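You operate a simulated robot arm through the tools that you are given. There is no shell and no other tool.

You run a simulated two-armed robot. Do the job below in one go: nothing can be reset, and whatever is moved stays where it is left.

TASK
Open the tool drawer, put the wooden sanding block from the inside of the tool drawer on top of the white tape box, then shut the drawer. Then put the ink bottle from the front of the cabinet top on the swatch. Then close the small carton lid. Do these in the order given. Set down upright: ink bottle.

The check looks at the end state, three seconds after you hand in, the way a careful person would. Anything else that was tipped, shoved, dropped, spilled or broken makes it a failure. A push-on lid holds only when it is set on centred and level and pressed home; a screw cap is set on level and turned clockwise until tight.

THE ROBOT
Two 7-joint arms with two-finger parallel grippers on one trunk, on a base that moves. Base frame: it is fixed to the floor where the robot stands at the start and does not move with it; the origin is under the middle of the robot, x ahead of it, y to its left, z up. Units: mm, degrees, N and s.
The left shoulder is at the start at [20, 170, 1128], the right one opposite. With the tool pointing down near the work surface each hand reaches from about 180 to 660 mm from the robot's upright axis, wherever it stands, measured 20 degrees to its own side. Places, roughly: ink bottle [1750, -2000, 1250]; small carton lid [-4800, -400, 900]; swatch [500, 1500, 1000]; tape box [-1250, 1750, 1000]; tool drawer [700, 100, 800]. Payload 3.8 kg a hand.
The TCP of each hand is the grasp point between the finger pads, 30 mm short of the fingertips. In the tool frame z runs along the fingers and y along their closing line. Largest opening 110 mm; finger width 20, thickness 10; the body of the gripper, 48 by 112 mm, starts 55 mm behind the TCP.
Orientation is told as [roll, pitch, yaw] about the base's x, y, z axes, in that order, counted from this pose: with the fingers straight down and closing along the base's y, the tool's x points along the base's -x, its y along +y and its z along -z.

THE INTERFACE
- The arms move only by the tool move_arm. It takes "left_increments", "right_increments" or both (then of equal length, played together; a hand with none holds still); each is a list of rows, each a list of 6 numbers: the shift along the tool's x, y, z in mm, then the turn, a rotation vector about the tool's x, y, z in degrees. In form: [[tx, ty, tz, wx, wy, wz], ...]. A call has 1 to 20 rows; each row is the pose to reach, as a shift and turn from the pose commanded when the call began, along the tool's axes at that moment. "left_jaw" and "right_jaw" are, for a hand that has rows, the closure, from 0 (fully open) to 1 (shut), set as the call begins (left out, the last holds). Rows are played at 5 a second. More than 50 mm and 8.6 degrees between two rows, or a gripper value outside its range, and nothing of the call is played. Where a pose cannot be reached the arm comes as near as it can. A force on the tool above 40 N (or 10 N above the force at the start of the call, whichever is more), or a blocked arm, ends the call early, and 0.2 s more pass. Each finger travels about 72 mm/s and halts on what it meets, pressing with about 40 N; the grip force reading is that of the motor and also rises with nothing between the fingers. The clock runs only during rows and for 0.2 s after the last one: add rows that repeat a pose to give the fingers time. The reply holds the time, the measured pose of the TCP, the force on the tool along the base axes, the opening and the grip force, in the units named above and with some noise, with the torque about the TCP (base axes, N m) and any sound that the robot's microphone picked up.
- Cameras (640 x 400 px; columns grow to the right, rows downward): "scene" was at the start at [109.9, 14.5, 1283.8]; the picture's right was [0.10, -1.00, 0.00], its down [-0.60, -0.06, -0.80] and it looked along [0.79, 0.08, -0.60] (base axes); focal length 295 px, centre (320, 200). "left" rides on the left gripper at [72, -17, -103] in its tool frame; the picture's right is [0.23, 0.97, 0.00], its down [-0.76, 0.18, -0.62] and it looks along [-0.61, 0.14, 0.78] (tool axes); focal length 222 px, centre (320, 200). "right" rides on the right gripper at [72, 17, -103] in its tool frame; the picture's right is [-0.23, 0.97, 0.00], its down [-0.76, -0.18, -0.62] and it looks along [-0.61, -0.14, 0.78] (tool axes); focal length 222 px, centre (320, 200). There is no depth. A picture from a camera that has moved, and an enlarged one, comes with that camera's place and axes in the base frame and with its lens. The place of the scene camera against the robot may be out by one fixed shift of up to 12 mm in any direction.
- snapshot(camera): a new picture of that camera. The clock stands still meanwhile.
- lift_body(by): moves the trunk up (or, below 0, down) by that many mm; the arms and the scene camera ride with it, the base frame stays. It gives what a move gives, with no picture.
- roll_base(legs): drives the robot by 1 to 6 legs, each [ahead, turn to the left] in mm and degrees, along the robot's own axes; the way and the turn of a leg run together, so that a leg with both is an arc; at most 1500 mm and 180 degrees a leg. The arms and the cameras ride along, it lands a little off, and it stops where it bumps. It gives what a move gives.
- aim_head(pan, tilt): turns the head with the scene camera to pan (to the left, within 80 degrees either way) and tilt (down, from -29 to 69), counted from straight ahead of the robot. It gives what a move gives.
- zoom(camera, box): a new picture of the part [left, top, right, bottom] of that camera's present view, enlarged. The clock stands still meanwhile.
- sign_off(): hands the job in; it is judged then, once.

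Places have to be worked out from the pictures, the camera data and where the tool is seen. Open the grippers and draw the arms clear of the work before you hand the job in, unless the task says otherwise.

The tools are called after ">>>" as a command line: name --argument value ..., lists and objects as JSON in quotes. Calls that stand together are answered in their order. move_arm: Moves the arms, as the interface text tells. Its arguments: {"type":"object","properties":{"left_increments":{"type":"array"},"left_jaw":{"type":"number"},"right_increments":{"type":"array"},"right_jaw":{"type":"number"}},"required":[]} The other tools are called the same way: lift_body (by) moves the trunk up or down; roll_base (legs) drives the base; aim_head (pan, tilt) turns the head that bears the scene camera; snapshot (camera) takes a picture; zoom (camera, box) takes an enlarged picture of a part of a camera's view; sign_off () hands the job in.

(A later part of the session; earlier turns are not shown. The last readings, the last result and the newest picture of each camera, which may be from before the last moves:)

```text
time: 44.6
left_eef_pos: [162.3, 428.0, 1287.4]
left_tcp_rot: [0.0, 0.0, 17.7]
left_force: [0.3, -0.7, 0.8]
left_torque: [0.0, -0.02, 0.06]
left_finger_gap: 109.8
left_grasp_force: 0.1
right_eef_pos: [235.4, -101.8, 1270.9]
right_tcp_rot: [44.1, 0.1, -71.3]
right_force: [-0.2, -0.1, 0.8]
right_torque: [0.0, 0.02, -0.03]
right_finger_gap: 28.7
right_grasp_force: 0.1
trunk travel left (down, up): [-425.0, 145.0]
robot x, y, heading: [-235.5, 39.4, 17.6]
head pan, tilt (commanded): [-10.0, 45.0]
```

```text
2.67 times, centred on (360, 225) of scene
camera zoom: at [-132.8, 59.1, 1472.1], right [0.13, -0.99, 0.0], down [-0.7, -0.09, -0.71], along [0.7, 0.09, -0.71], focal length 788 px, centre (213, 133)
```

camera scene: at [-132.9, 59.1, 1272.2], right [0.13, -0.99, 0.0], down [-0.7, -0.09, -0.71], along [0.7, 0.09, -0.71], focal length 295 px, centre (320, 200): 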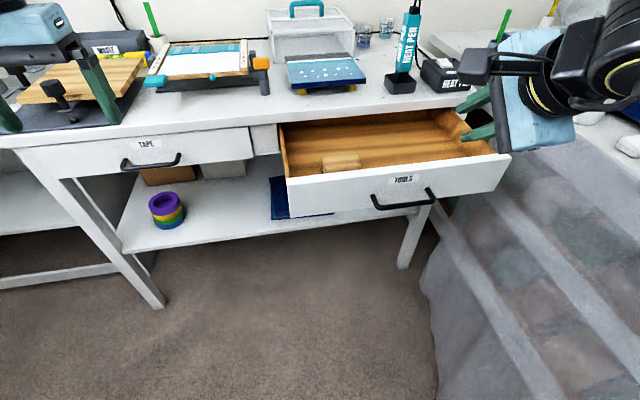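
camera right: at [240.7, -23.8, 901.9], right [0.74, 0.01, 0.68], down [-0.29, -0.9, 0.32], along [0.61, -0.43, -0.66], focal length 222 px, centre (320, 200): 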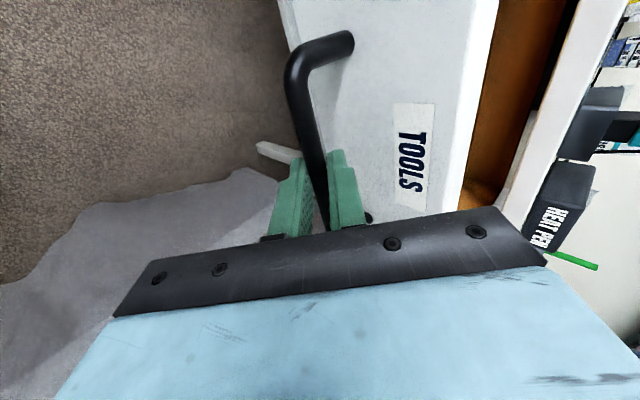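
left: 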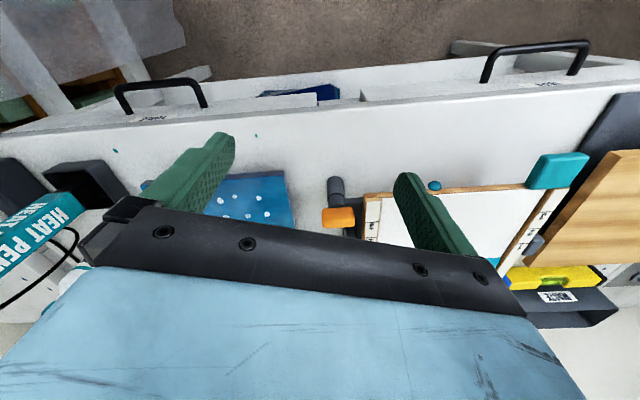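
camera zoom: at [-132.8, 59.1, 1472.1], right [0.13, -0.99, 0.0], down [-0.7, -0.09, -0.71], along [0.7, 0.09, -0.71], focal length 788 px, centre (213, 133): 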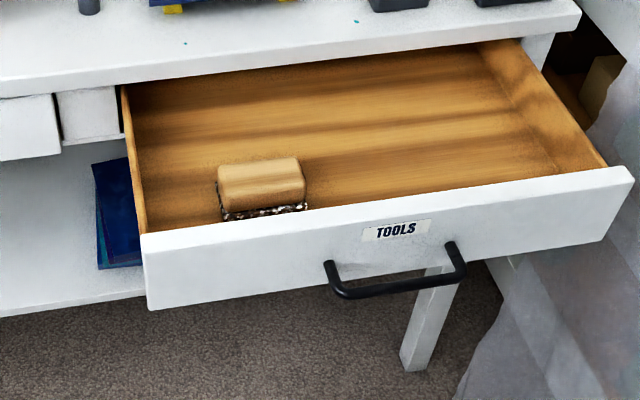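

The block is about 88 × 56 mm, aligned with the drawer, centred near [435, 80] with its top around z≈830. It's slightly out of comfortable reach, so I drive 110 mm ahead and turn the right hand to point straight down (closing along the short side).

>>> roll_base --legs '[[110, 0]]'

>>> move_arm --right_increments '[[0, 0, 0, 7.4, 0, 0.2], [0, 0, 0, 14.7, 0, 0.4], [0, 0, 0, 22, 0, 0.6], [0, 0, 0, 29.4, 0, 0.8], [0, 0, 0, 36.8, 0, 0.9], [0, 0, 0, 44.1, 0, 1.0], [0, 0, 0, 44.1, 0, 1.0]]' --right_jaw 0.2

>>> aim_head --pan -15 --tilt 55

>>> snapshot --camera "scene"

>>> snapshot --camera "right"

```text
time: 45.8
left_eef_pos: [267.0, 461.9, 1287.2]
left_tcp_rot: [0.0, 0.1, 17.7]
left_force: [-0.1, 1.2, 1.0]
left_torque: [0.01, -0.02, 0.02]
left_finger_gap: 110.2
left_grasp_force: 0.1
right_eef_pos: [339.8, -69.2, 1268.5]
right_tcp_rot: [44.0, 0.0, -71.3]
right_force: [0.1, 0.4, -0.1]
right_torque: [0.01, 0.03, 0.0]
right_finger_gap: 28.7
right_grasp_force: 0.1
trunk travel left (down, up): [-425.0, 145.0]
robot x, y, heading: [-132.2, 68.1, 17.7]
head pan, tilt (commanded): [-10.0, 45.0]
```

```text
time: 47.4
left_eef_pos: [267.3, 460.8, 1287.5]
left_tcp_rot: [0.0, -0.1, 17.7]
left_force: [0.8, -0.4, 0.5]
left_torque: [-0.02, 0.0, 0.01]
left_finger_gap: 110.0
left_grasp_force: 0.0
right_eef_pos: [339.4, -68.6, 1268.4]
right_tcp_rot: [-0.1, 0.3, -72.2]
right_force: [-0.3, 0.0, 1.4]
right_torque: [-0.03, -0.03, 0.01]
right_finger_gap: 87.9
right_grasp_force: 0.1
trunk travel left (down, up): [-425.0, 145.0]
robot x, y, heading: [-128.7, 66.2, 17.6]
head pan, tilt (commanded): [-10.0, 45.0]
```

```text
time: 48.1
left_eef_pos: [268.8, 461.6, 1287.4]
left_tcp_rot: [0.0, 0.1, 17.6]
left_force: [0.1, -0.1, 0.3]
left_torque: [0.01, 0.03, -0.01]
left_finger_gap: 109.9
left_grasp_force: 0.1
right_eef_pos: [339.6, -67.8, 1269.5]
right_tcp_rot: [0.0, 0.3, -72.1]
right_force: [-0.7, -0.6, -0.9]
right_torque: [0.03, -0.02, 0.0]
right_finger_gap: 88.4
right_grasp_force: 0.0
trunk travel left (down, up): [-425.0, 145.0]
robot x, y, heading: [-134.9, 73.7, 17.8]
head pan, tilt (commanded): [-15.0, 55.0]
```

```text
taken
camera scene: at [-36.4, 85.1, 1458.8], right [0.05, -1.0, 0.0], down [-0.82, -0.04, -0.57], along [0.57, 0.03, -0.82], focal length 295 px, centre (320, 200)
```

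scene: 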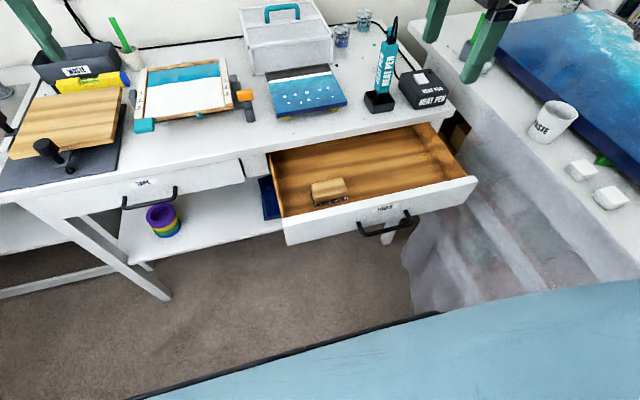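

```text
taken
camera right: at [333.1, 5.6, 1372.7], right [1.0, 0.08, 0.0], down [0.07, -0.78, 0.62], along [0.05, -0.62, -0.79], focal length 222 px, centre (320, 200)
```

right: 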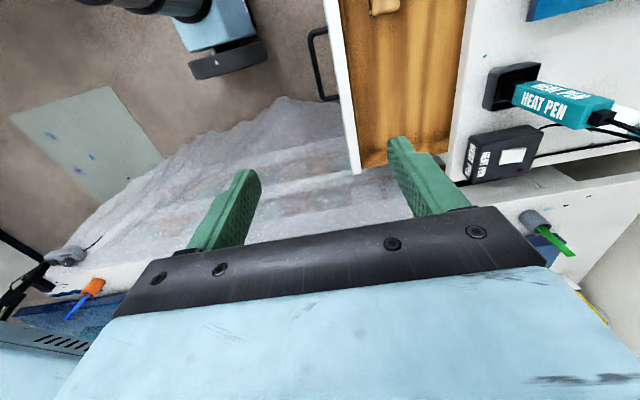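

The hand points down. I move it horizontally over the block, then lower the trunk so the fingertips are ~80 mm above the block.

>>> move_arm --right_increments '[[27.8, 34, 0, 0, 0, 0], [55.5, 68, 0, 0, 0, 0], [83.3, 102, 0, 0, 0, 0], [111, 136, 0, 0, 0, 0], [111, 136, 0, 0, 0, 0]]'

>>> lift_body --by -320

>>> snapshot --camera "right"

>>> snapshot --camera "scene"

```text
time: 49.3
left_eef_pos: [266.3, 460.3, 1288.6]
left_tcp_rot: [0.1, 0.1, 17.7]
left_force: [-0.2, -0.6, 0.5]
left_torque: [0.02, 0.0, -0.02]
left_finger_gap: 110.2
left_grasp_force: 0.1
right_eef_pos: [434.9, 77.5, 1270.0]
right_tcp_rot: [-0.1, 0.3, -72.3]
right_force: [0.4, -0.7, -0.5]
right_torque: [0.01, 0.01, -0.01]
right_finger_gap: 88.0
right_grasp_force: 0.0
trunk travel left (down, up): [-425.0, 145.0]
robot x, y, heading: [-129.5, 69.1, 17.6]
head pan, tilt (commanded): [-15.0, 55.0]
```

```text
time: 52.5
left_eef_pos: [266.6, 462.2, 967.3]
left_tcp_rot: [0.0, -0.1, 17.8]
left_force: [0.0, 0.0, 0.5]
left_torque: [0.01, -0.03, 0.0]
left_finger_gap: 110.3
left_grasp_force: 0.0
right_eef_pos: [434.9, 78.7, 950.3]
right_tcp_rot: [0.0, 0.5, -72.2]
right_force: [-0.2, 0.4, 0.7]
right_torque: [-0.01, -0.02, 0.02]
right_finger_gap: 87.8
right_grasp_force: 0.2
trunk travel left (down, up): [-105.0, 465.0]
robot x, y, heading: [-132.0, 68.1, 17.5]
head pan, tilt (commanded): [-15.0, 55.0]
```

```text
taken
camera right: at [428.8, 152.7, 1053.3], right [1.0, 0.08, 0.0], down [0.06, -0.78, 0.62], along [0.05, -0.62, -0.79], focal length 222 px, centre (320, 200)
```

right: 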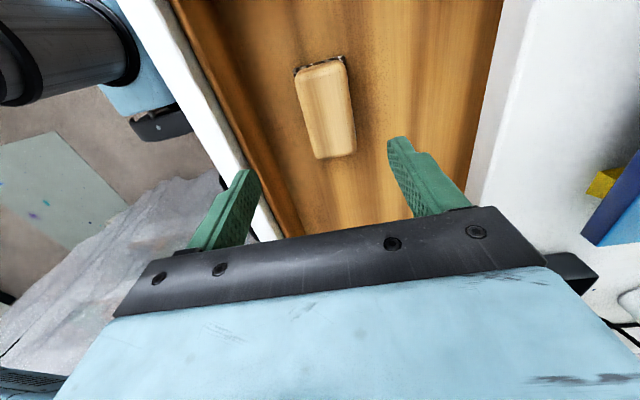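

```text
taken
camera scene: at [-36.5, 85.0, 1138.8], right [0.05, -1.0, 0.0], down [-0.82, -0.04, -0.57], along [0.57, 0.03, -0.82], focal length 295 px, centre (320, 200)
```

scene: 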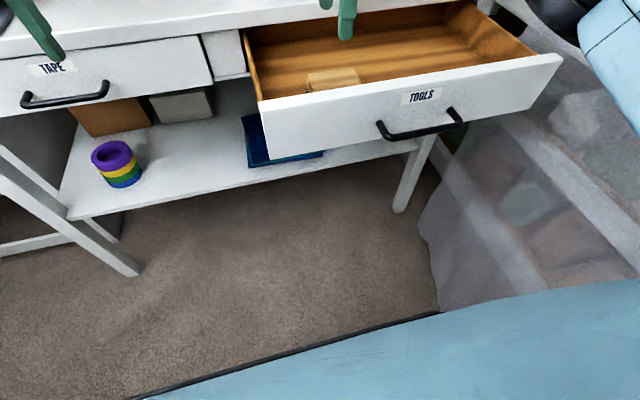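

The wrist view puts the block centre at about [443, 79], ~8 mm further along the closing axis. I shift onto it and descend to TCP z≈880 for a closer look.

>>> move_arm --right_increments '[[-2, 8, 0, 0, 0, 0], [-2, 8, 35, 0, 0, 0], [-2, 8, 70, 0, 0, 0], [-2, 8, 70, 0, 0, 0]]'

>>> snapshot --camera "right"

>>> zoom --camera "scene" --box '[230, 0, 470, 150]'

```text
time: 53.5
left_eef_pos: [266.5, 461.8, 968.0]
left_tcp_rot: [0.0, 0.0, 17.7]
left_force: [0.6, -0.4, 0.7]
left_torque: [0.01, 0.05, -0.04]
left_finger_gap: 110.2
left_grasp_force: 0.0
right_eef_pos: [444.1, 79.6, 879.0]
right_tcp_rot: [0.0, 0.4, -72.2]
right_force: [0.2, 0.6, -0.1]
right_torque: [0.02, 0.0, 0.0]
right_finger_gap: 87.7
right_grasp_force: 0.1
trunk travel left (down, up): [-105.0, 465.0]
robot x, y, heading: [-131.5, 66.5, 17.7]
head pan, tilt (commanded): [-15.0, 55.0]
```

```text
taken
camera right: at [437.0, 153.6, 982.2], right [1.0, 0.08, 0.0], down [0.06, -0.78, 0.62], along [0.05, -0.62, -0.79], focal length 222 px, centre (320, 200)
```

right: 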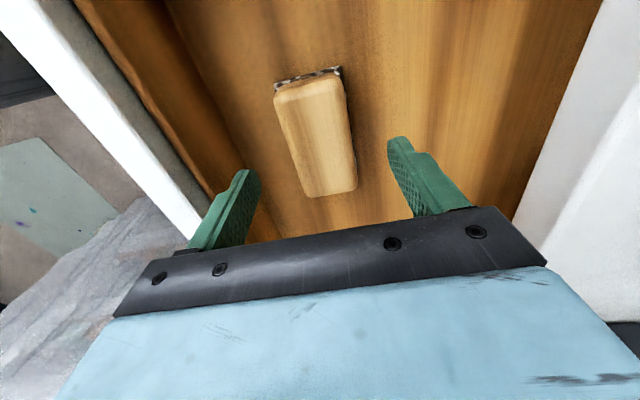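

```text
2.67 times, centred on (350, 75) of scene
camera zoom: at [-36.4, 85.1, 1138.8], right [0.05, -1.0, 0.0], down [-0.82, -0.04, -0.57], along [0.57, 0.03, -0.82], focal length 788 px, centre (240, 533)
```

zoom: 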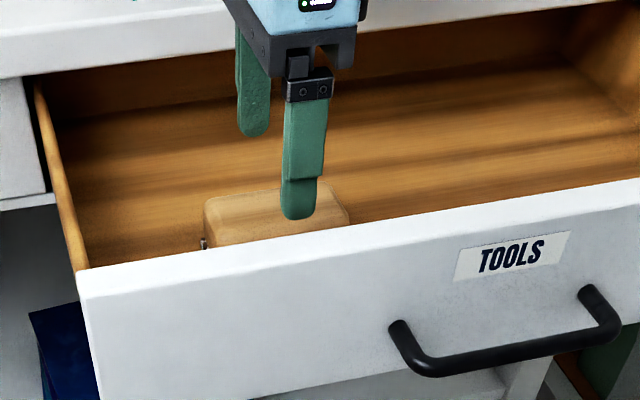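

Two wrist views put the block top at z≈831, ~84 × 45 mm, almost exactly centred under the hand. I lower until the fingertips are ~17 mm below its top, and then close.

>>> move_arm --right_increments '[[2, 1, 12, 0, 0, 0], [2, 1, 24, 0, 0, 0], [2, 1, 35, 0, 0, 0], [2, 1, 35, 0, 0, 0]]'

>>> snapshot --camera "right"

>>> zoom --camera "scene" --box '[230, 0, 470, 150]'

```text
time: 54.5
left_eef_pos: [267.0, 461.9, 968.4]
left_tcp_rot: [0.0, -0.1, 17.7]
left_force: [-0.2, -0.5, 0.1]
left_torque: [-0.01, -0.01, 0.0]
left_finger_gap: 109.9
left_grasp_force: 0.1
right_eef_pos: [442.9, 80.8, 843.6]
right_tcp_rot: [0.0, 0.4, -72.2]
right_force: [-0.2, -0.3, -0.1]
right_torque: [0.04, 0.02, 0.01]
right_finger_gap: 88.2
right_grasp_force: 0.1
trunk travel left (down, up): [-105.0, 465.0]
robot x, y, heading: [-131.2, 74.0, 17.7]
head pan, tilt (commanded): [-15.0, 55.0]
```

```text
taken
camera right: at [436.5, 155.4, 947.8], right [1.0, 0.08, 0.0], down [0.06, -0.78, 0.62], along [0.05, -0.62, -0.79], focal length 222 px, centre (320, 200)
```

right: 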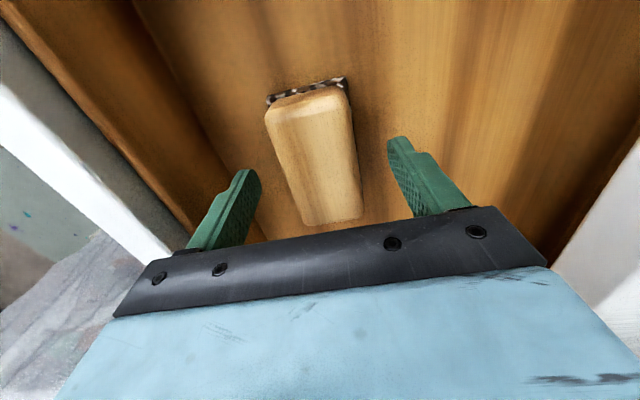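

```text
2.67 times, centred on (350, 75) of scene
camera zoom: at [-36.4, 85.0, 1138.8], right [0.05, -1.0, 0.0], down [-0.82, -0.04, -0.57], along [0.57, 0.03, -0.82], focal length 788 px, centre (240, 533)
```

zoom: 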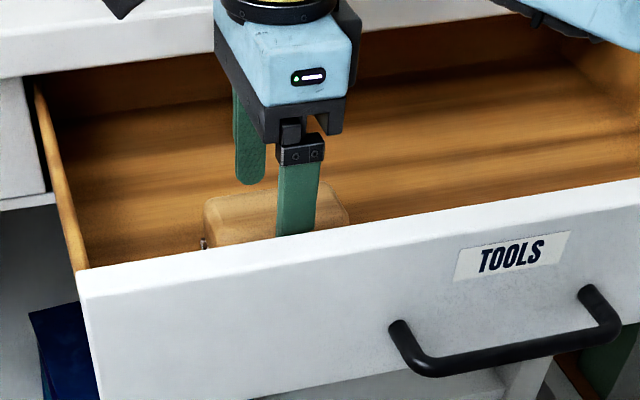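

No contact so far. I close the jaws on the block and read the opening.

>>> move_arm --right_increments '[[0, 0, 0, 0, 0, 0], [0, 0, 0, 0, 0, 0], [0, 0, 0, 0, 0, 0], [0, 0, 0, 0, 0, 0]]' --right_jaw 0.75

>>> snapshot --camera "right"

```text
time: 55.5
left_eef_pos: [267.4, 461.4, 968.0]
left_tcp_rot: [0.0, 0.0, 17.7]
left_force: [-0.2, 0.2, 0.2]
left_torque: [-0.03, 0.0, 0.03]
left_finger_gap: 109.8
left_grasp_force: 0.0
right_eef_pos: [442.3, 81.5, 845.2]
right_tcp_rot: [-0.1, 0.4, -72.2]
right_force: [-0.2, -0.6, -0.8]
right_torque: [-0.01, 0.02, 0.01]
right_finger_gap: 49.0
right_grasp_force: 40.2
trunk travel left (down, up): [-105.0, 465.0]
robot x, y, heading: [-127.9, 68.6, 17.8]
head pan, tilt (commanded): [-15.0, 55.0]
```

```text
taken
camera right: at [436.6, 155.3, 947.8], right [1.0, 0.08, 0.0], down [0.07, -0.78, 0.62], along [0.05, -0.62, -0.79], focal length 222 px, centre (320, 200)
```

right: 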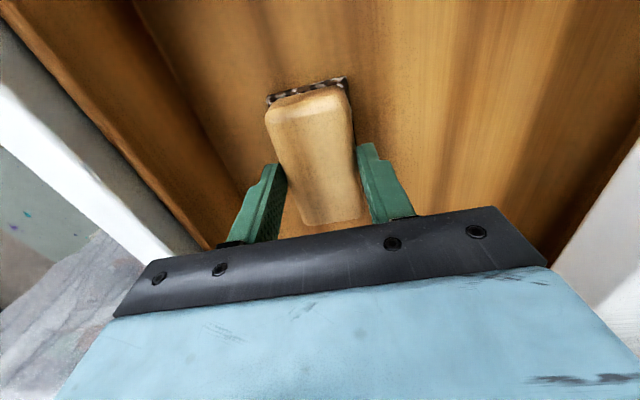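

Gripped at 49 mm with 40 N — that's the block. I lift it gently 30 mm and check it comes along.

>>> move_arm --right_increments '[[0, 0, -6, 0, 0, 0], [0, 0, -15, 0, 0, 0], [0, 0, -30, 0, 0, 0], [0, 0, -60, 0, 0, 0], [0, 0, -60, 0, 0, 0]]' --right_jaw 0.9

>>> snapshot --camera "right"

>>> zoom --camera "scene" --box '[230, 0, 470, 150]'

```text
time: 56.7
left_eef_pos: [268.1, 463.0, 968.0]
left_tcp_rot: [0.0, 0.0, 17.7]
left_force: [-0.4, -0.8, 0.0]
left_torque: [0.0, 0.02, 0.01]
left_finger_gap: 109.8
left_grasp_force: 0.0
right_eef_pos: [441.7, 80.6, 904.6]
right_tcp_rot: [0.0, 0.5, -72.3]
right_force: [0.2, 0.1, 0.5]
right_torque: [0.0, -0.01, 0.0]
right_finger_gap: 10.8
right_grasp_force: 0.1
trunk travel left (down, up): [-105.0, 465.0]
robot x, y, heading: [-132.0, 69.4, 17.9]
head pan, tilt (commanded): [-15.0, 55.0]
```

```text
taken
camera right: at [436.3, 154.8, 1007.8], right [1.0, 0.08, 0.0], down [0.07, -0.78, 0.62], along [0.05, -0.62, -0.79], focal length 222 px, centre (320, 200)
```

right: 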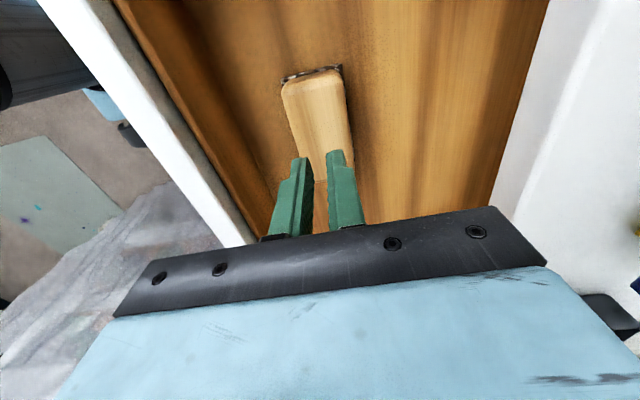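

```text
2.67 times, centred on (350, 75) of scene
camera zoom: at [-36.4, 85.0, 1138.7], right [0.05, -1.0, 0.0], down [-0.82, -0.04, -0.57], along [0.57, 0.03, -0.82], focal length 788 px, centre (240, 533)
```

zoom: 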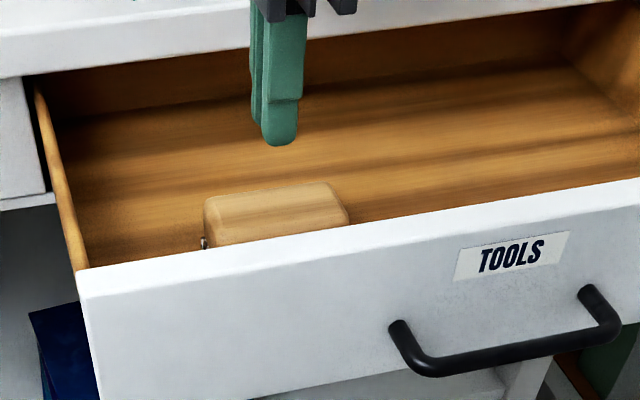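

The fingers only caught the rounded top and slipped off; the block stayed put. I reopen, go back down to the same height and then deeper in small steps while watching the force.

>>> move_arm --right_increments '[[0, 0, 0, 0, 0, 0], [0, 0, 0, 0, 0, 0], [0, 0, 0, 0, 0, 0], [0, 0, 30, 0, 0, 0], [0, 0, 50, 0, 0, 0], [0, 0, 60, 0, 0, 0], [0, 0, 60, 0, 0, 0]]' --right_jaw 0.3

>>> move_arm --right_increments '[[0, 0, 2, 0, 0, 0], [0, 0, 4, 0, 0, 0], [0, 0, 6, 0, 0, 0], [0, 0, 6, 0, 0, 0]]'

>>> snapshot --camera "right"

```text
time: 58.3
left_eef_pos: [267.0, 461.3, 968.0]
left_tcp_rot: [0.0, 0.0, 17.8]
left_force: [-0.8, 0.0, -0.6]
left_torque: [0.04, 0.0, 0.02]
left_finger_gap: 109.7
left_grasp_force: 0.0
right_eef_pos: [443.1, 82.7, 845.0]
right_tcp_rot: [0.0, 0.4, -72.2]
right_force: [1.4, 0.2, 0.4]
right_torque: [0.01, 0.0, -0.01]
right_finger_gap: 77.1
right_grasp_force: 0.0
trunk travel left (down, up): [-105.0, 465.0]
robot x, y, heading: [-130.3, 70.3, 17.7]
head pan, tilt (commanded): [-15.0, 55.0]
```

```text
time: 59.3
left_eef_pos: [268.7, 462.2, 968.6]
left_tcp_rot: [0.1, 0.0, 17.7]
left_force: [-0.1, 0.0, 0.1]
left_torque: [0.01, 0.02, 0.0]
left_finger_gap: 110.1
left_grasp_force: 0.0
right_eef_pos: [442.9, 81.9, 838.4]
right_tcp_rot: [-0.1, 0.2, -72.1]
right_force: [0.0, -0.1, -0.6]
right_torque: [-0.01, 0.01, -0.01]
right_finger_gap: 77.2
right_grasp_force: 0.0
trunk travel left (down, up): [-105.0, 465.0]
robot x, y, heading: [-131.7, 68.4, 17.8]
head pan, tilt (commanded): [-15.0, 55.0]
```

```text
taken
camera right: at [436.9, 156.2, 941.8], right [1.0, 0.08, 0.0], down [0.06, -0.78, 0.62], along [0.05, -0.62, -0.79], focal length 222 px, centre (320, 200)
```

right: 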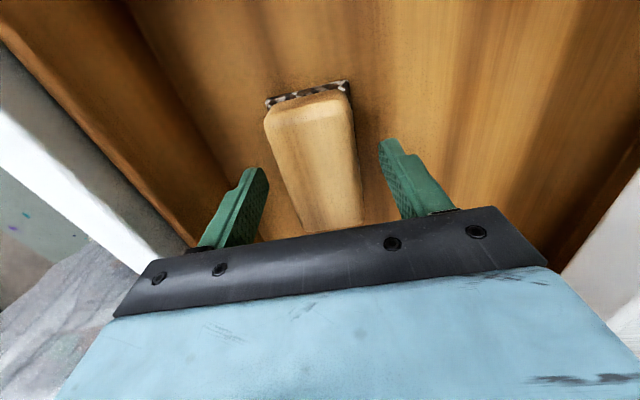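

No contact yet. I continue 4 mm at a time, checking the force after each.

>>> move_arm --right_increments '[[0, 0, 2, 0, 0, 0], [0, 0, 4, 0, 0, 0], [0, 0, 4, 0, 0, 0]]'

>>> move_arm --right_increments '[[0, 0, 2, 0, 0, 0], [0, 0, 4, 0, 0, 0], [0, 0, 4, 0, 0, 0]]'

```text
time: 60.1
left_eef_pos: [267.7, 462.4, 968.1]
left_tcp_rot: [0.1, -0.1, 17.8]
left_force: [0.2, -0.7, 0.1]
left_torque: [0.0, 0.0, -0.01]
left_finger_gap: 109.9
left_grasp_force: 0.1
right_eef_pos: [442.0, 81.7, 834.7]
right_tcp_rot: [0.0, 0.4, -72.2]
right_force: [0.8, -0.5, 1.6]
right_torque: [-0.01, 0.0, 0.0]
right_finger_gap: 76.8
right_grasp_force: 0.1
trunk travel left (down, up): [-105.0, 465.0]
robot x, y, heading: [-133.1, 71.0, 17.7]
head pan, tilt (commanded): [-15.0, 55.0]
```

```text
time: 60.9
left_eef_pos: [267.4, 462.1, 967.2]
left_tcp_rot: [-0.1, -0.1, 17.6]
left_force: [-0.3, 0.3, -0.1]
left_torque: [0.0, -0.01, 0.01]
left_finger_gap: 110.1
left_grasp_force: 0.0
right_eef_pos: [443.0, 82.2, 830.7]
right_tcp_rot: [-0.1, 0.4, -72.2]
right_force: [-0.5, -0.1, -0.6]
right_torque: [0.04, 0.03, 0.0]
right_finger_gap: 77.0
right_grasp_force: 0.1
trunk travel left (down, up): [-105.0, 465.0]
robot x, y, heading: [-129.4, 64.5, 17.7]
head pan, tilt (commanded): [-15.0, 55.0]
```

Tips are at z≈801 with still no contact. Two more small steps down.

>>> move_arm --right_increments '[[0, 0, 2, 0, 0, 0], [0, 0, 4, 0, 0, 0], [0, 0, 4, 0, 0, 0]]'

>>> move_arm --right_increments '[[0, 0, 2, 0, 0, 0], [0, 0, 4, 0, 0, 0], [0, 0, 4, 0, 0, 0]]'

>>> snapshot --camera "right"

>>> zoom --camera "scene" --box '[230, 0, 470, 150]'

```text
time: 61.7
left_eef_pos: [268.1, 462.0, 967.6]
left_tcp_rot: [0.0, 0.0, 17.7]
left_force: [-0.1, -0.7, 0.4]
left_torque: [-0.01, -0.01, -0.04]
left_finger_gap: 110.1
left_grasp_force: 0.0
right_eef_pos: [442.7, 82.5, 826.0]
right_tcp_rot: [0.0, 0.2, -72.2]
right_force: [0.5, 0.2, 0.3]
right_torque: [0.01, 0.04, -0.03]
right_finger_gap: 76.9
right_grasp_force: 0.1
trunk travel left (down, up): [-105.0, 465.0]
robot x, y, heading: [-131.8, 67.1, 17.6]
head pan, tilt (commanded): [-15.0, 55.0]
```

```text
time: 62.5
left_eef_pos: [266.8, 461.1, 968.0]
left_tcp_rot: [0.0, 0.1, 17.7]
left_force: [0.5, -0.4, 0.8]
left_torque: [-0.02, -0.01, -0.03]
left_finger_gap: 109.9
left_grasp_force: 0.0
right_eef_pos: [443.5, 81.3, 822.2]
right_tcp_rot: [0.0, 0.4, -72.2]
right_force: [0.5, 0.4, 0.5]
right_torque: [0.03, -0.03, 0.0]
right_finger_gap: 76.7
right_grasp_force: 0.1
trunk travel left (down, up): [-105.0, 465.0]
robot x, y, heading: [-129.5, 69.1, 17.8]
head pan, tilt (commanded): [-15.0, 55.0]
```

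```text
taken
camera right: at [437.2, 156.4, 925.8], right [1.0, 0.08, 0.0], down [0.07, -0.78, 0.62], along [0.05, -0.62, -0.79], focal length 222 px, centre (320, 200)
```

right: 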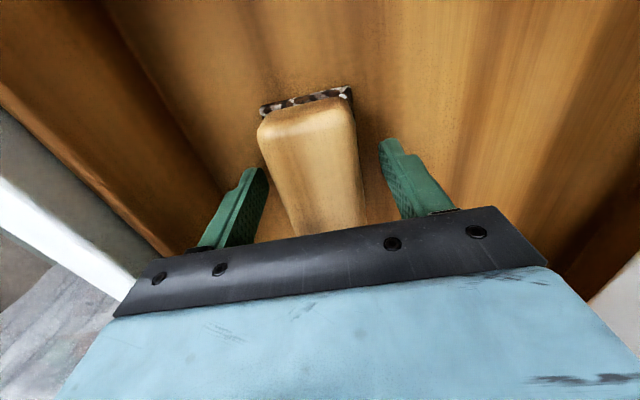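

```text
2.67 times, centred on (350, 75) of scene
camera zoom: at [-36.4, 85.0, 1138.7], right [0.05, -1.0, 0.0], down [-0.82, -0.04, -0.57], along [0.57, 0.03, -0.82], focal length 788 px, centre (240, 533)
```

zoom: 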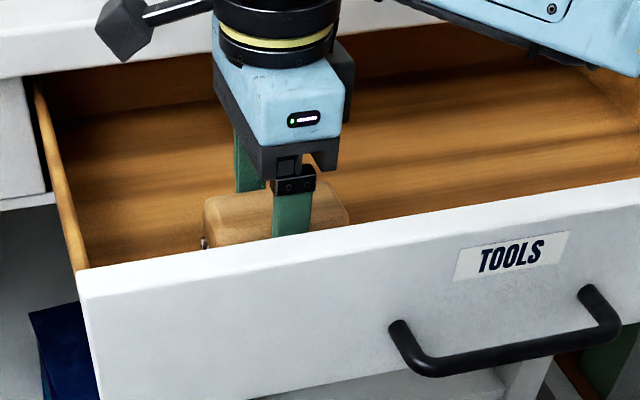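

Tips are now at z≈792, well down the block's sides and still free of the floor. Close and lift again.

>>> move_arm --right_increments '[[0, 0, 0, 0, 0, 0], [0, 0, 0, 0, 0, 0], [0, 0, 0, 0, 0, 0], [0, 0, 0, 0, 0, 0]]' --right_jaw 0.9

>>> move_arm --right_increments '[[0, 0, -4, 0, 0, 0], [0, 0, -8, 0, 0, 0], [0, 0, -14, 0, 0, 0], [0, 0, -20, 0, 0, 0], [0, 0, -20, 0, 0, 0]]'

>>> snapshot --camera "right"

>>> zoom --camera "scene" --box '[230, 0, 470, 150]'

```text
time: 63.5
left_eef_pos: [267.4, 459.8, 966.4]
left_tcp_rot: [0.0, 0.0, 17.7]
left_force: [-0.3, 0.6, 0.4]
left_torque: [0.02, -0.02, -0.03]
left_finger_gap: 109.9
left_grasp_force: 0.1
right_eef_pos: [443.1, 82.5, 822.7]
right_tcp_rot: [0.0, 0.4, -72.1]
right_force: [0.1, 0.1, 0.6]
right_torque: [0.03, -0.02, 0.0]
right_finger_gap: 49.3
right_grasp_force: 39.8
trunk travel left (down, up): [-105.0, 465.0]
robot x, y, heading: [-131.9, 69.3, 17.8]
head pan, tilt (commanded): [-15.0, 55.0]
```

```text
time: 64.7
left_eef_pos: [267.1, 460.4, 967.3]
left_tcp_rot: [0.1, 0.0, 17.7]
left_force: [0.0, -0.1, 0.3]
left_torque: [-0.04, 0.0, 0.0]
left_finger_gap: 110.3
left_grasp_force: 0.1
right_eef_pos: [443.3, 82.1, 843.3]
right_tcp_rot: [0.1, 0.3, -72.2]
right_force: [-0.1, -0.7, -1.9]
right_torque: [-0.01, -0.01, 0.01]
right_finger_gap: 49.3
right_grasp_force: 40.2
trunk travel left (down, up): [-105.0, 465.0]
robot x, y, heading: [-127.0, 71.7, 17.7]
head pan, tilt (commanded): [-15.0, 55.0]
```

```text
taken
camera right: at [437.3, 156.1, 946.2], right [1.0, 0.08, 0.0], down [0.06, -0.78, 0.62], along [0.05, -0.62, -0.79], focal length 222 px, centre (320, 200)
```

right: 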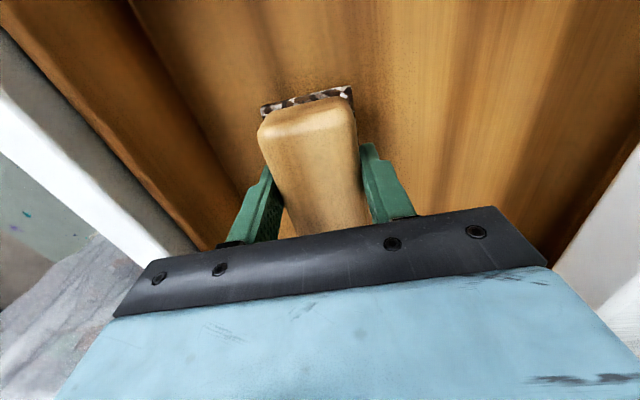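

```text
2.67 times, centred on (350, 75) of scene
camera zoom: at [-36.3, 85.0, 1138.7], right [0.05, -1.0, 0.0], down [-0.82, -0.04, -0.57], along [0.57, 0.03, -0.82], focal length 788 px, centre (240, 533)
```

zoom: 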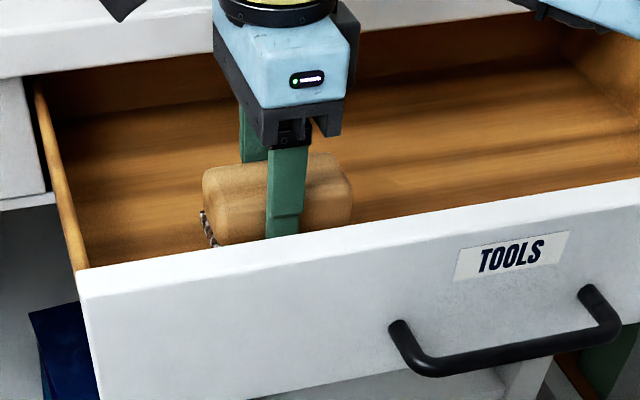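

The block is held and hanging level. I raise the trunk well clear of the drawer, then back away from it in a straight line.

>>> lift_body --by 320

>>> roll_base --legs '[[-450, 0]]'

>>> aim_head --pan 75 --tilt 20

>>> snapshot --camera "scene"

>>> snapshot --camera "right"

```text
time: 67.8
left_eef_pos: [267.2, 462.7, 1287.5]
left_tcp_rot: [0.0, 0.0, 17.6]
left_force: [0.2, -1.1, -1.1]
left_torque: [-0.02, 0.01, -0.03]
left_finger_gap: 109.8
left_grasp_force: 0.1
right_eef_pos: [443.5, 82.4, 1162.9]
right_tcp_rot: [0.1, 0.4, -72.3]
right_force: [-0.4, 0.6, -0.7]
right_torque: [-0.01, -0.01, 0.03]
right_finger_gap: 49.4
right_grasp_force: 40.3
trunk travel left (down, up): [-425.0, 145.0]
robot x, y, heading: [-128.6, 70.6, 17.6]
head pan, tilt (commanded): [-15.0, 55.0]
```

```text
time: 70.6
left_eef_pos: [-168.7, 322.6, 1287.2]
left_tcp_rot: [0.0, 0.0, 17.5]
left_force: [-0.2, 0.4, 0.0]
left_torque: [0.02, 0.01, -0.04]
left_finger_gap: 109.8
left_grasp_force: 0.0
right_eef_pos: [7.2, -56.6, 1161.1]
right_tcp_rot: [0.1, 0.4, -72.4]
right_force: [-0.7, -0.5, -1.3]
right_torque: [0.02, 0.0, -0.02]
right_finger_gap: 49.5
right_grasp_force: 39.5
trunk travel left (down, up): [-425.0, 145.0]
robot x, y, heading: [-565.0, -69.1, 17.4]
head pan, tilt (commanded): [-15.0, 55.0]
```

```text
time: 72.2
left_eef_pos: [-167.5, 322.3, 1286.7]
left_tcp_rot: [0.0, 0.0, 17.6]
left_force: [1.0, -0.2, -0.3]
left_torque: [0.01, 0.0, 0.02]
left_finger_gap: 110.0
left_grasp_force: 0.0
right_eef_pos: [6.9, -57.4, 1162.4]
right_tcp_rot: [0.0, 0.3, -72.3]
right_force: [0.4, -0.4, -0.6]
right_torque: [-0.03, -0.02, 0.0]
right_finger_gap: 49.4
right_grasp_force: 39.8
trunk travel left (down, up): [-425.0, 145.0]
robot x, y, heading: [-567.6, -70.0, 17.6]
head pan, tilt (commanded): [75.0, 20.0]
```

```text
taken
camera scene: at [-547.9, 36.8, 1510.8], right [1.0, 0.04, 0.0], down [0.01, -0.34, -0.94], along [-0.04, 0.94, -0.34], focal length 295 px, centre (320, 200)
```

scene: 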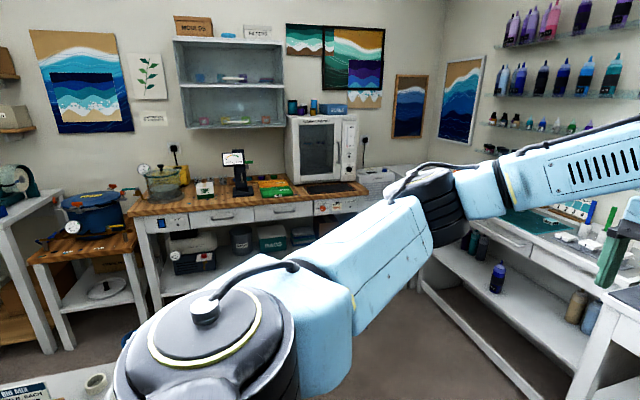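

```text
taken
camera right: at [2.0, 16.6, 1266.0], right [1.0, 0.08, 0.0], down [0.06, -0.78, 0.62], along [0.05, -0.62, -0.79], focal length 222 px, centre (320, 200)
```

right: 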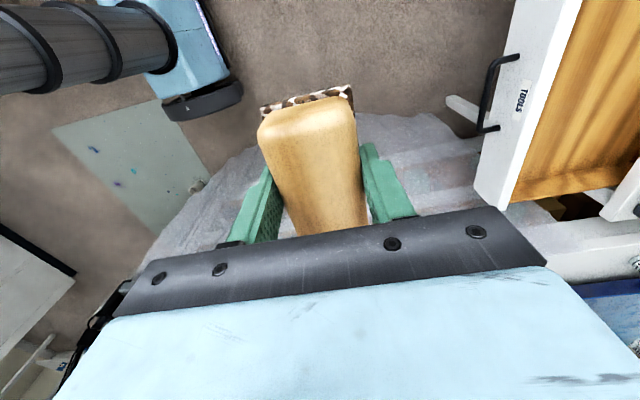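

The left-hand bench with the wooden top should hold the tape box near pixel (205,188), and there's another low table close behind-left of me. I zoom to identify the box and look at that table.

>>> zoom --camera "scene" --box '[130, 140, 290, 240]'

>>> aim_head --pan 80 --tilt 45

>>> snapshot --camera "scene"

```text
4.00 times, centred on (210, 190) of scene
camera zoom: at [-547.9, 36.8, 1510.8], right [1.0, 0.04, 0.0], down [0.01, -0.34, -0.94], along [-0.04, 0.94, -0.34], focal length 1182 px, centre (760, 240)
```

zoom: 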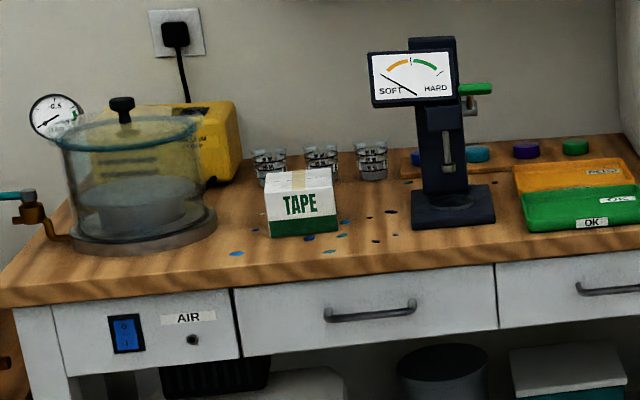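

```text
time: 73.1
left_eef_pos: [-167.5, 322.2, 1286.9]
left_tcp_rot: [0.0, 0.0, 17.7]
left_force: [0.5, 0.0, -0.7]
left_torque: [-0.01, 0.04, -0.01]
left_finger_gap: 109.7
left_grasp_force: 0.0
right_eef_pos: [6.9, -57.5, 1161.7]
right_tcp_rot: [0.0, 0.4, -72.5]
right_force: [-0.8, -0.3, -0.9]
right_torque: [0.01, 0.04, -0.02]
right_finger_gap: 49.2
right_grasp_force: 40.6
trunk travel left (down, up): [-425.0, 145.0]
robot x, y, heading: [-563.9, -67.1, 17.5]
head pan, tilt (commanded): [80.0, 45.0]
```

```text
taken
camera scene: at [-554.5, 24.3, 1472.2], right [0.99, 0.13, 0.0], down [0.09, -0.7, -0.71], along [-0.09, 0.7, -0.71], focal length 295 px, centre (320, 200)
```

scene: 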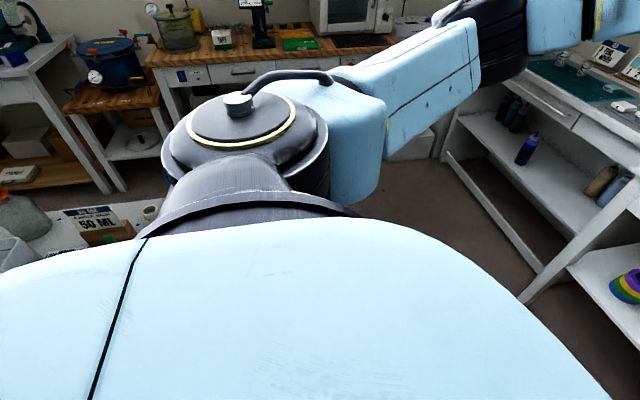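

The white "TAPE" box is on the wooden bench. I turn left in place by 60° (arms are high) to see the floor and the nearby table better.

>>> roll_base --legs '[[0, 60]]'

>>> aim_head --pan 50 --tilt 35

>>> snapshot --camera "scene"

>>> aim_head --pan 0 --tilt 35

>>> snapshot --camera "scene"

```text
time: 74.9
left_eef_pos: [-350.9, 467.5, 1286.4]
left_tcp_rot: [-0.1, 0.0, 42.8]
left_force: [0.3, 0.9, 0.2]
left_torque: [-0.05, 0.02, 0.03]
left_finger_gap: 110.1
left_grasp_force: 0.1
right_eef_pos: [-27.8, 196.8, 1161.6]
right_tcp_rot: [-0.2, 0.2, -47.2]
right_force: [-0.9, 0.9, -1.6]
right_torque: [-0.06, -0.02, -0.01]
right_finger_gap: 49.3
right_grasp_force: 39.9
trunk travel left (down, up): [-425.0, 145.0]
robot x, y, heading: [-537.0, -72.5, 41.1]
head pan, tilt (commanded): [80.0, 45.0]
stopped in leg 1: the robot was blocked; the commanded pose is now the measured one
```

```text
time: 75.9
left_eef_pos: [-349.1, 463.4, 1287.6]
left_tcp_rot: [0.0, -0.1, 42.7]
left_force: [-0.1, 1.0, 0.2]
left_torque: [-0.03, -0.01, -0.03]
left_finger_gap: 110.1
left_grasp_force: 0.1
right_eef_pos: [-27.4, 192.6, 1162.6]
right_tcp_rot: [-0.1, 0.4, -47.3]
right_force: [0.0, -0.3, -1.6]
right_torque: [-0.04, 0.0, -0.01]
right_finger_gap: 49.4
right_grasp_force: 39.9
trunk travel left (down, up): [-425.0, 145.0]
robot x, y, heading: [-539.4, -67.4, 41.0]
head pan, tilt (commanded): [50.0, 35.0]
```

```text
taken
camera scene: at [-519.6, 38.1, 1486.9], right [1.0, 0.02, 0.0], down [0.01, -0.57, -0.82], along [-0.02, 0.82, -0.57], focal length 295 px, centre (320, 200)
```

scene: 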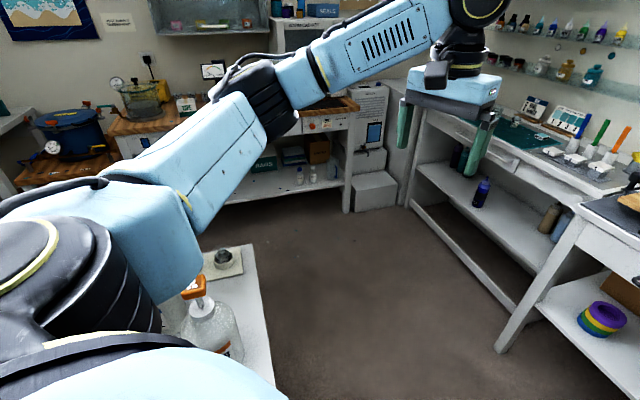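

```text
time: 77.1
left_eef_pos: [-348.8, 462.4, 1287.5]
left_tcp_rot: [0.0, 0.0, 42.7]
left_force: [-1.0, 0.0, -0.2]
left_torque: [0.01, -0.03, 0.01]
left_finger_gap: 110.0
left_grasp_force: 0.2
right_eef_pos: [-27.7, 193.9, 1161.9]
right_tcp_rot: [-0.1, 0.4, -47.3]
right_force: [0.0, 0.2, -0.8]
right_torque: [0.0, 0.05, -0.02]
right_finger_gap: 49.5
right_grasp_force: 40.0
trunk travel left (down, up): [-425.0, 145.0]
robot x, y, heading: [-535.9, -69.2, 41.2]
head pan, tilt (commanded): [0.0, 35.0]
```

```text
taken
camera scene: at [-451.5, 7.4, 1487.0], right [0.66, -0.75, 0.0], down [-0.43, -0.38, -0.82], along [0.62, 0.54, -0.57], focal length 295 px, centre (320, 200)
```

scene: 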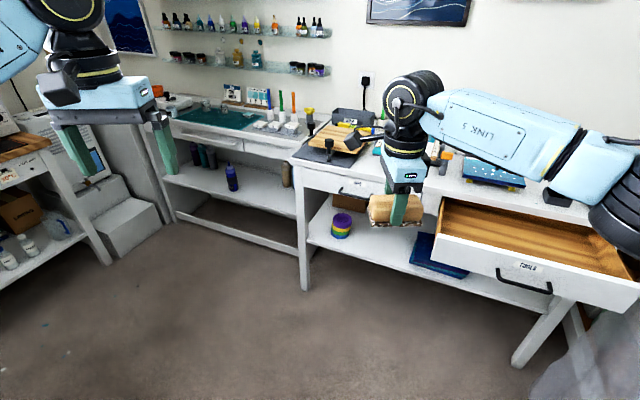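

The turn was blocked: I touched something on the left, probably the near table or something on it. Let me look there carefully before moving on.

>>> aim_head --pan 80 --tilt 30

>>> snapshot --camera "scene"

>>> aim_head --pan 65 --tilt 55

>>> snapshot --camera "scene"

>>> snapshot --camera "left"

```text
time: 78.6
left_eef_pos: [-349.3, 462.8, 1288.0]
left_tcp_rot: [-0.1, -0.1, 42.8]
left_force: [0.2, 0.7, 0.3]
left_torque: [-0.01, 0.01, 0.0]
left_finger_gap: 109.7
left_grasp_force: 0.1
right_eef_pos: [-27.4, 192.3, 1162.5]
right_tcp_rot: [0.0, 0.3, -47.3]
right_force: [0.3, -0.1, -0.8]
right_torque: [0.02, 0.03, -0.01]
right_finger_gap: 49.5
right_grasp_force: 40.3
trunk travel left (down, up): [-425.0, 145.0]
robot x, y, heading: [-536.6, -65.4, 41.3]
head pan, tilt (commanded): [80.0, 30.0]
```

```text
taken
camera scene: at [-564.5, 26.9, 1494.8], right [0.86, 0.52, 0.0], down [0.26, -0.43, -0.87], along [-0.45, 0.74, -0.5], focal length 295 px, centre (320, 200)
```

scene: 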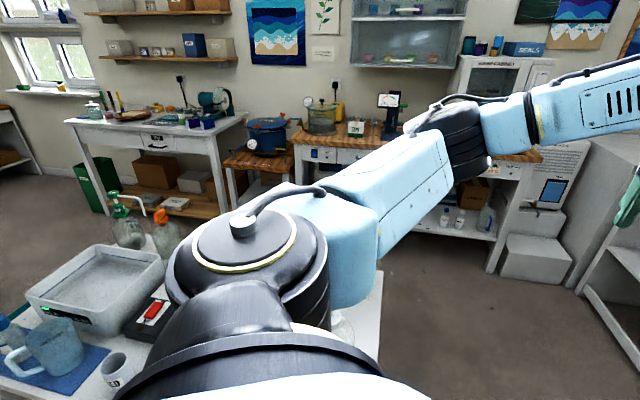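

```text
time: 79.5
left_eef_pos: [-348.7, 462.2, 1288.5]
left_tcp_rot: [0.0, -0.1, 42.8]
left_force: [0.2, 0.0, -0.6]
left_torque: [0.03, -0.02, 0.0]
left_finger_gap: 110.2
left_grasp_force: 0.2
right_eef_pos: [-27.8, 192.1, 1162.2]
right_tcp_rot: [-0.1, 0.3, -47.3]
right_force: [0.5, -0.3, -0.1]
right_torque: [-0.01, 0.01, 0.0]
right_finger_gap: 49.4
right_grasp_force: 39.7
trunk travel left (down, up): [-425.0, 145.0]
robot x, y, heading: [-536.9, -72.3, 41.3]
head pan, tilt (commanded): [65.0, 55.0]
```

```text
taken
camera scene: at [-537.8, 18.7, 1458.8], right [0.96, 0.28, 0.0], down [0.23, -0.79, -0.57], along [-0.16, 0.55, -0.82], focal length 295 px, centre (320, 200)
```

scene: 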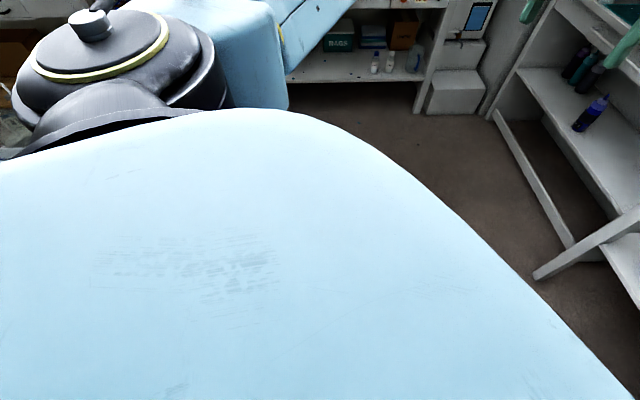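

```text
taken
camera left: at [-390.2, 400.8, 1392.1], right [-0.83, 0.56, 0.0], down [0.44, 0.65, 0.62], along [0.35, 0.52, -0.78], focal length 222 px, centre (320, 200)
```

left: 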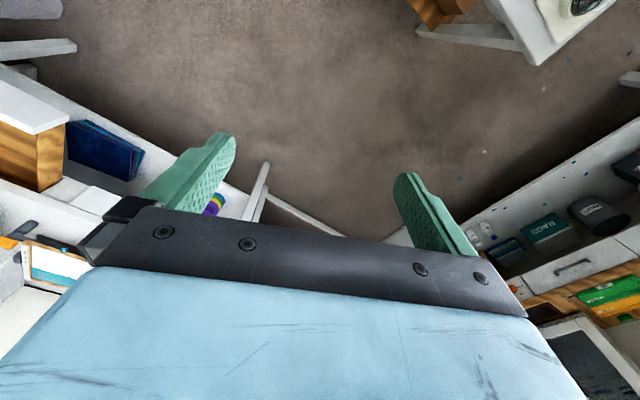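

Items on that island table are all still upright; most likely my base touched its edge. I undo part of the turn, raise the trunk, drive diagonally into the middle of the aisle, and check before turning again.

>>> lift_body --by 100

>>> roll_base --legs '[[0, -12], [465, 0]]'

>>> aim_head --pan 80 --tilt 40

>>> snapshot --camera "scene"

```text
time: 80.8
left_eef_pos: [-348.9, 461.8, 1388.2]
left_tcp_rot: [0.0, -0.1, 42.7]
left_force: [-0.5, 0.7, -0.3]
left_torque: [0.0, -0.02, -0.02]
left_finger_gap: 110.0
left_grasp_force: 0.1
right_eef_pos: [-27.9, 192.7, 1261.7]
right_tcp_rot: [-0.1, 0.3, -47.4]
right_force: [-0.8, -0.2, -1.0]
right_torque: [0.0, 0.01, 0.0]
right_finger_gap: 49.3
right_grasp_force: 40.0
trunk travel left (down, up): [-525.0, 45.0]
robot x, y, heading: [-532.3, -69.7, 41.2]
head pan, tilt (commanded): [65.0, 55.0]
```

```text
time: 84.4
left_eef_pos: [162.0, 636.8, 1388.2]
left_tcp_rot: [-0.1, -0.1, 30.6]
left_force: [0.2, 0.2, 0.1]
left_torque: [0.01, 0.02, 0.0]
left_finger_gap: 110.0
left_grasp_force: 0.0
right_eef_pos: [421.9, 306.5, 1262.1]
right_tcp_rot: [-0.1, 0.3, -59.5]
right_force: [-0.3, -0.8, -1.5]
right_torque: [-0.01, 0.0, 0.01]
right_finger_gap: 49.5
right_grasp_force: 39.5
trunk travel left (down, up): [-525.0, 45.0]
robot x, y, heading: [-130.7, 153.6, 29.0]
head pan, tilt (commanded): [65.0, 55.0]
```

```text
time: 85.1
left_eef_pos: [162.1, 637.1, 1387.5]
left_tcp_rot: [0.1, -0.1, 30.6]
left_force: [0.5, 0.5, -0.9]
left_torque: [0.0, 0.02, 0.04]
left_finger_gap: 110.0
left_grasp_force: 0.0
right_eef_pos: [419.9, 306.0, 1262.9]
right_tcp_rot: [-0.1, 0.2, -59.4]
right_force: [-0.4, -0.2, -0.1]
right_torque: [0.01, 0.0, 0.04]
right_finger_gap: 49.5
right_grasp_force: 40.4
trunk travel left (down, up): [-525.0, 45.0]
robot x, y, heading: [-133.1, 157.5, 29.4]
head pan, tilt (commanded): [80.0, 40.0]
```

```text
taken
camera scene: at [-138.1, 251.4, 1579.4], right [0.95, 0.33, 0.0], down [0.21, -0.61, -0.77], along [-0.25, 0.72, -0.64], focal length 295 px, centre (320, 200)
```

scene: 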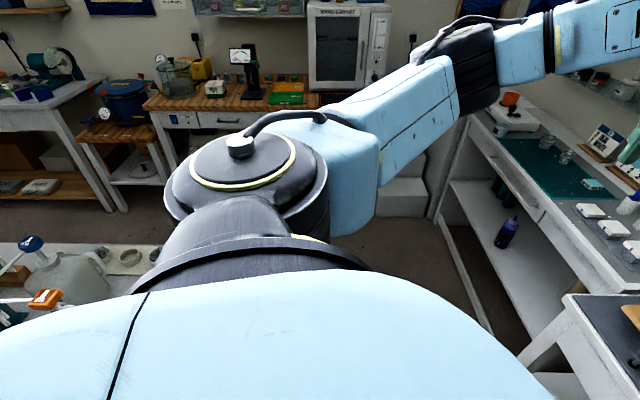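

I'm now mid-aisle with the island ~400 mm to my left-rear. I turn left to face the wooden bench squarely (heading ≈107.6°).

>>> roll_base --legs '[[0, 40], [0, 38.3]]'

>>> aim_head --pan 15 --tilt 30

>>> snapshot --camera "scene"

>>> aim_head --pan 60 --tilt 40

>>> snapshot --camera "scene"

```text
time: 89.2
left_eef_pos: [-543.3, 539.7, 1387.9]
left_tcp_rot: [0.0, -0.1, 108.9]
left_force: [-0.7, -0.3, -0.2]
left_torque: [0.0, 0.02, 0.02]
left_finger_gap: 110.0
left_grasp_force: 0.1
right_eef_pos: [-166.8, 725.9, 1262.3]
right_tcp_rot: [-0.1, 0.3, 18.9]
right_force: [0.7, 0.2, -0.9]
right_torque: [-0.03, 0.03, -0.03]
right_finger_gap: 49.3
right_grasp_force: 40.3
trunk travel left (down, up): [-525.0, 45.0]
robot x, y, heading: [-129.4, 153.4, 107.4]
head pan, tilt (commanded): [80.0, 40.0]
```

```text
time: 90.6
left_eef_pos: [-544.3, 539.4, 1389.2]
left_tcp_rot: [0.0, -0.1, 109.0]
left_force: [0.6, 0.1, 0.1]
left_torque: [-0.01, -0.01, 0.01]
left_finger_gap: 110.1
left_grasp_force: 0.0
right_eef_pos: [-168.0, 726.9, 1262.1]
right_tcp_rot: [-0.2, 0.3, 18.9]
right_force: [0.6, -1.0, -1.7]
right_torque: [0.02, 0.01, -0.04]
right_finger_gap: 49.4
right_grasp_force: 40.1
trunk travel left (down, up): [-525.0, 45.0]
robot x, y, heading: [-134.9, 157.3, 107.9]
head pan, tilt (commanded): [15.0, 30.0]
```

```text
taken
camera scene: at [-183.6, 257.3, 1594.8], right [0.84, 0.54, 0.0], down [0.27, -0.42, -0.87], along [-0.46, 0.73, -0.5], focal length 295 px, centre (320, 200)
```

scene: 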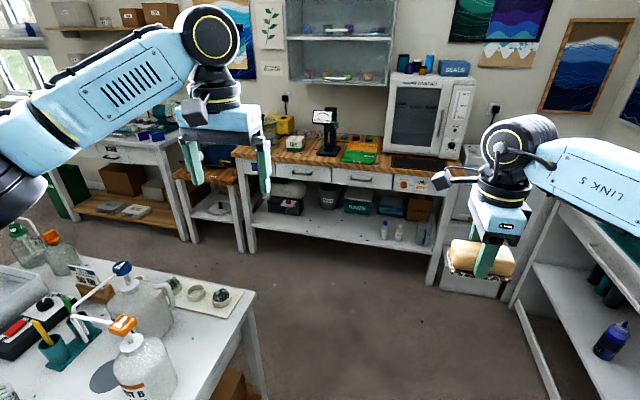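

```text
time: 91.7
left_eef_pos: [-543.7, 540.6, 1389.3]
left_tcp_rot: [0.0, 0.0, 108.9]
left_force: [0.9, 0.6, 0.7]
left_torque: [0.0, -0.03, -0.01]
left_finger_gap: 110.0
left_grasp_force: 0.0
right_eef_pos: [-166.4, 727.0, 1261.0]
right_tcp_rot: [0.0, 0.3, 19.0]
right_force: [-0.1, 0.4, -1.2]
right_torque: [-0.01, -0.02, 0.03]
right_finger_gap: 49.3
right_grasp_force: 40.3
trunk travel left (down, up): [-525.0, 45.0]
robot x, y, heading: [-134.1, 154.6, 107.4]
head pan, tilt (commanded): [60.0, 40.0]
```

```text
taken
camera scene: at [-218.0, 199.6, 1579.4], right [0.22, 0.98, 0.0], down [0.63, -0.14, -0.77], along [-0.75, 0.17, -0.64], focal length 295 px, centre (320, 200)
```

scene: 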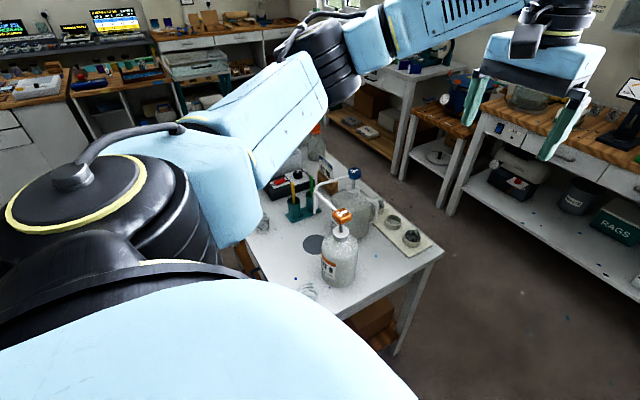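

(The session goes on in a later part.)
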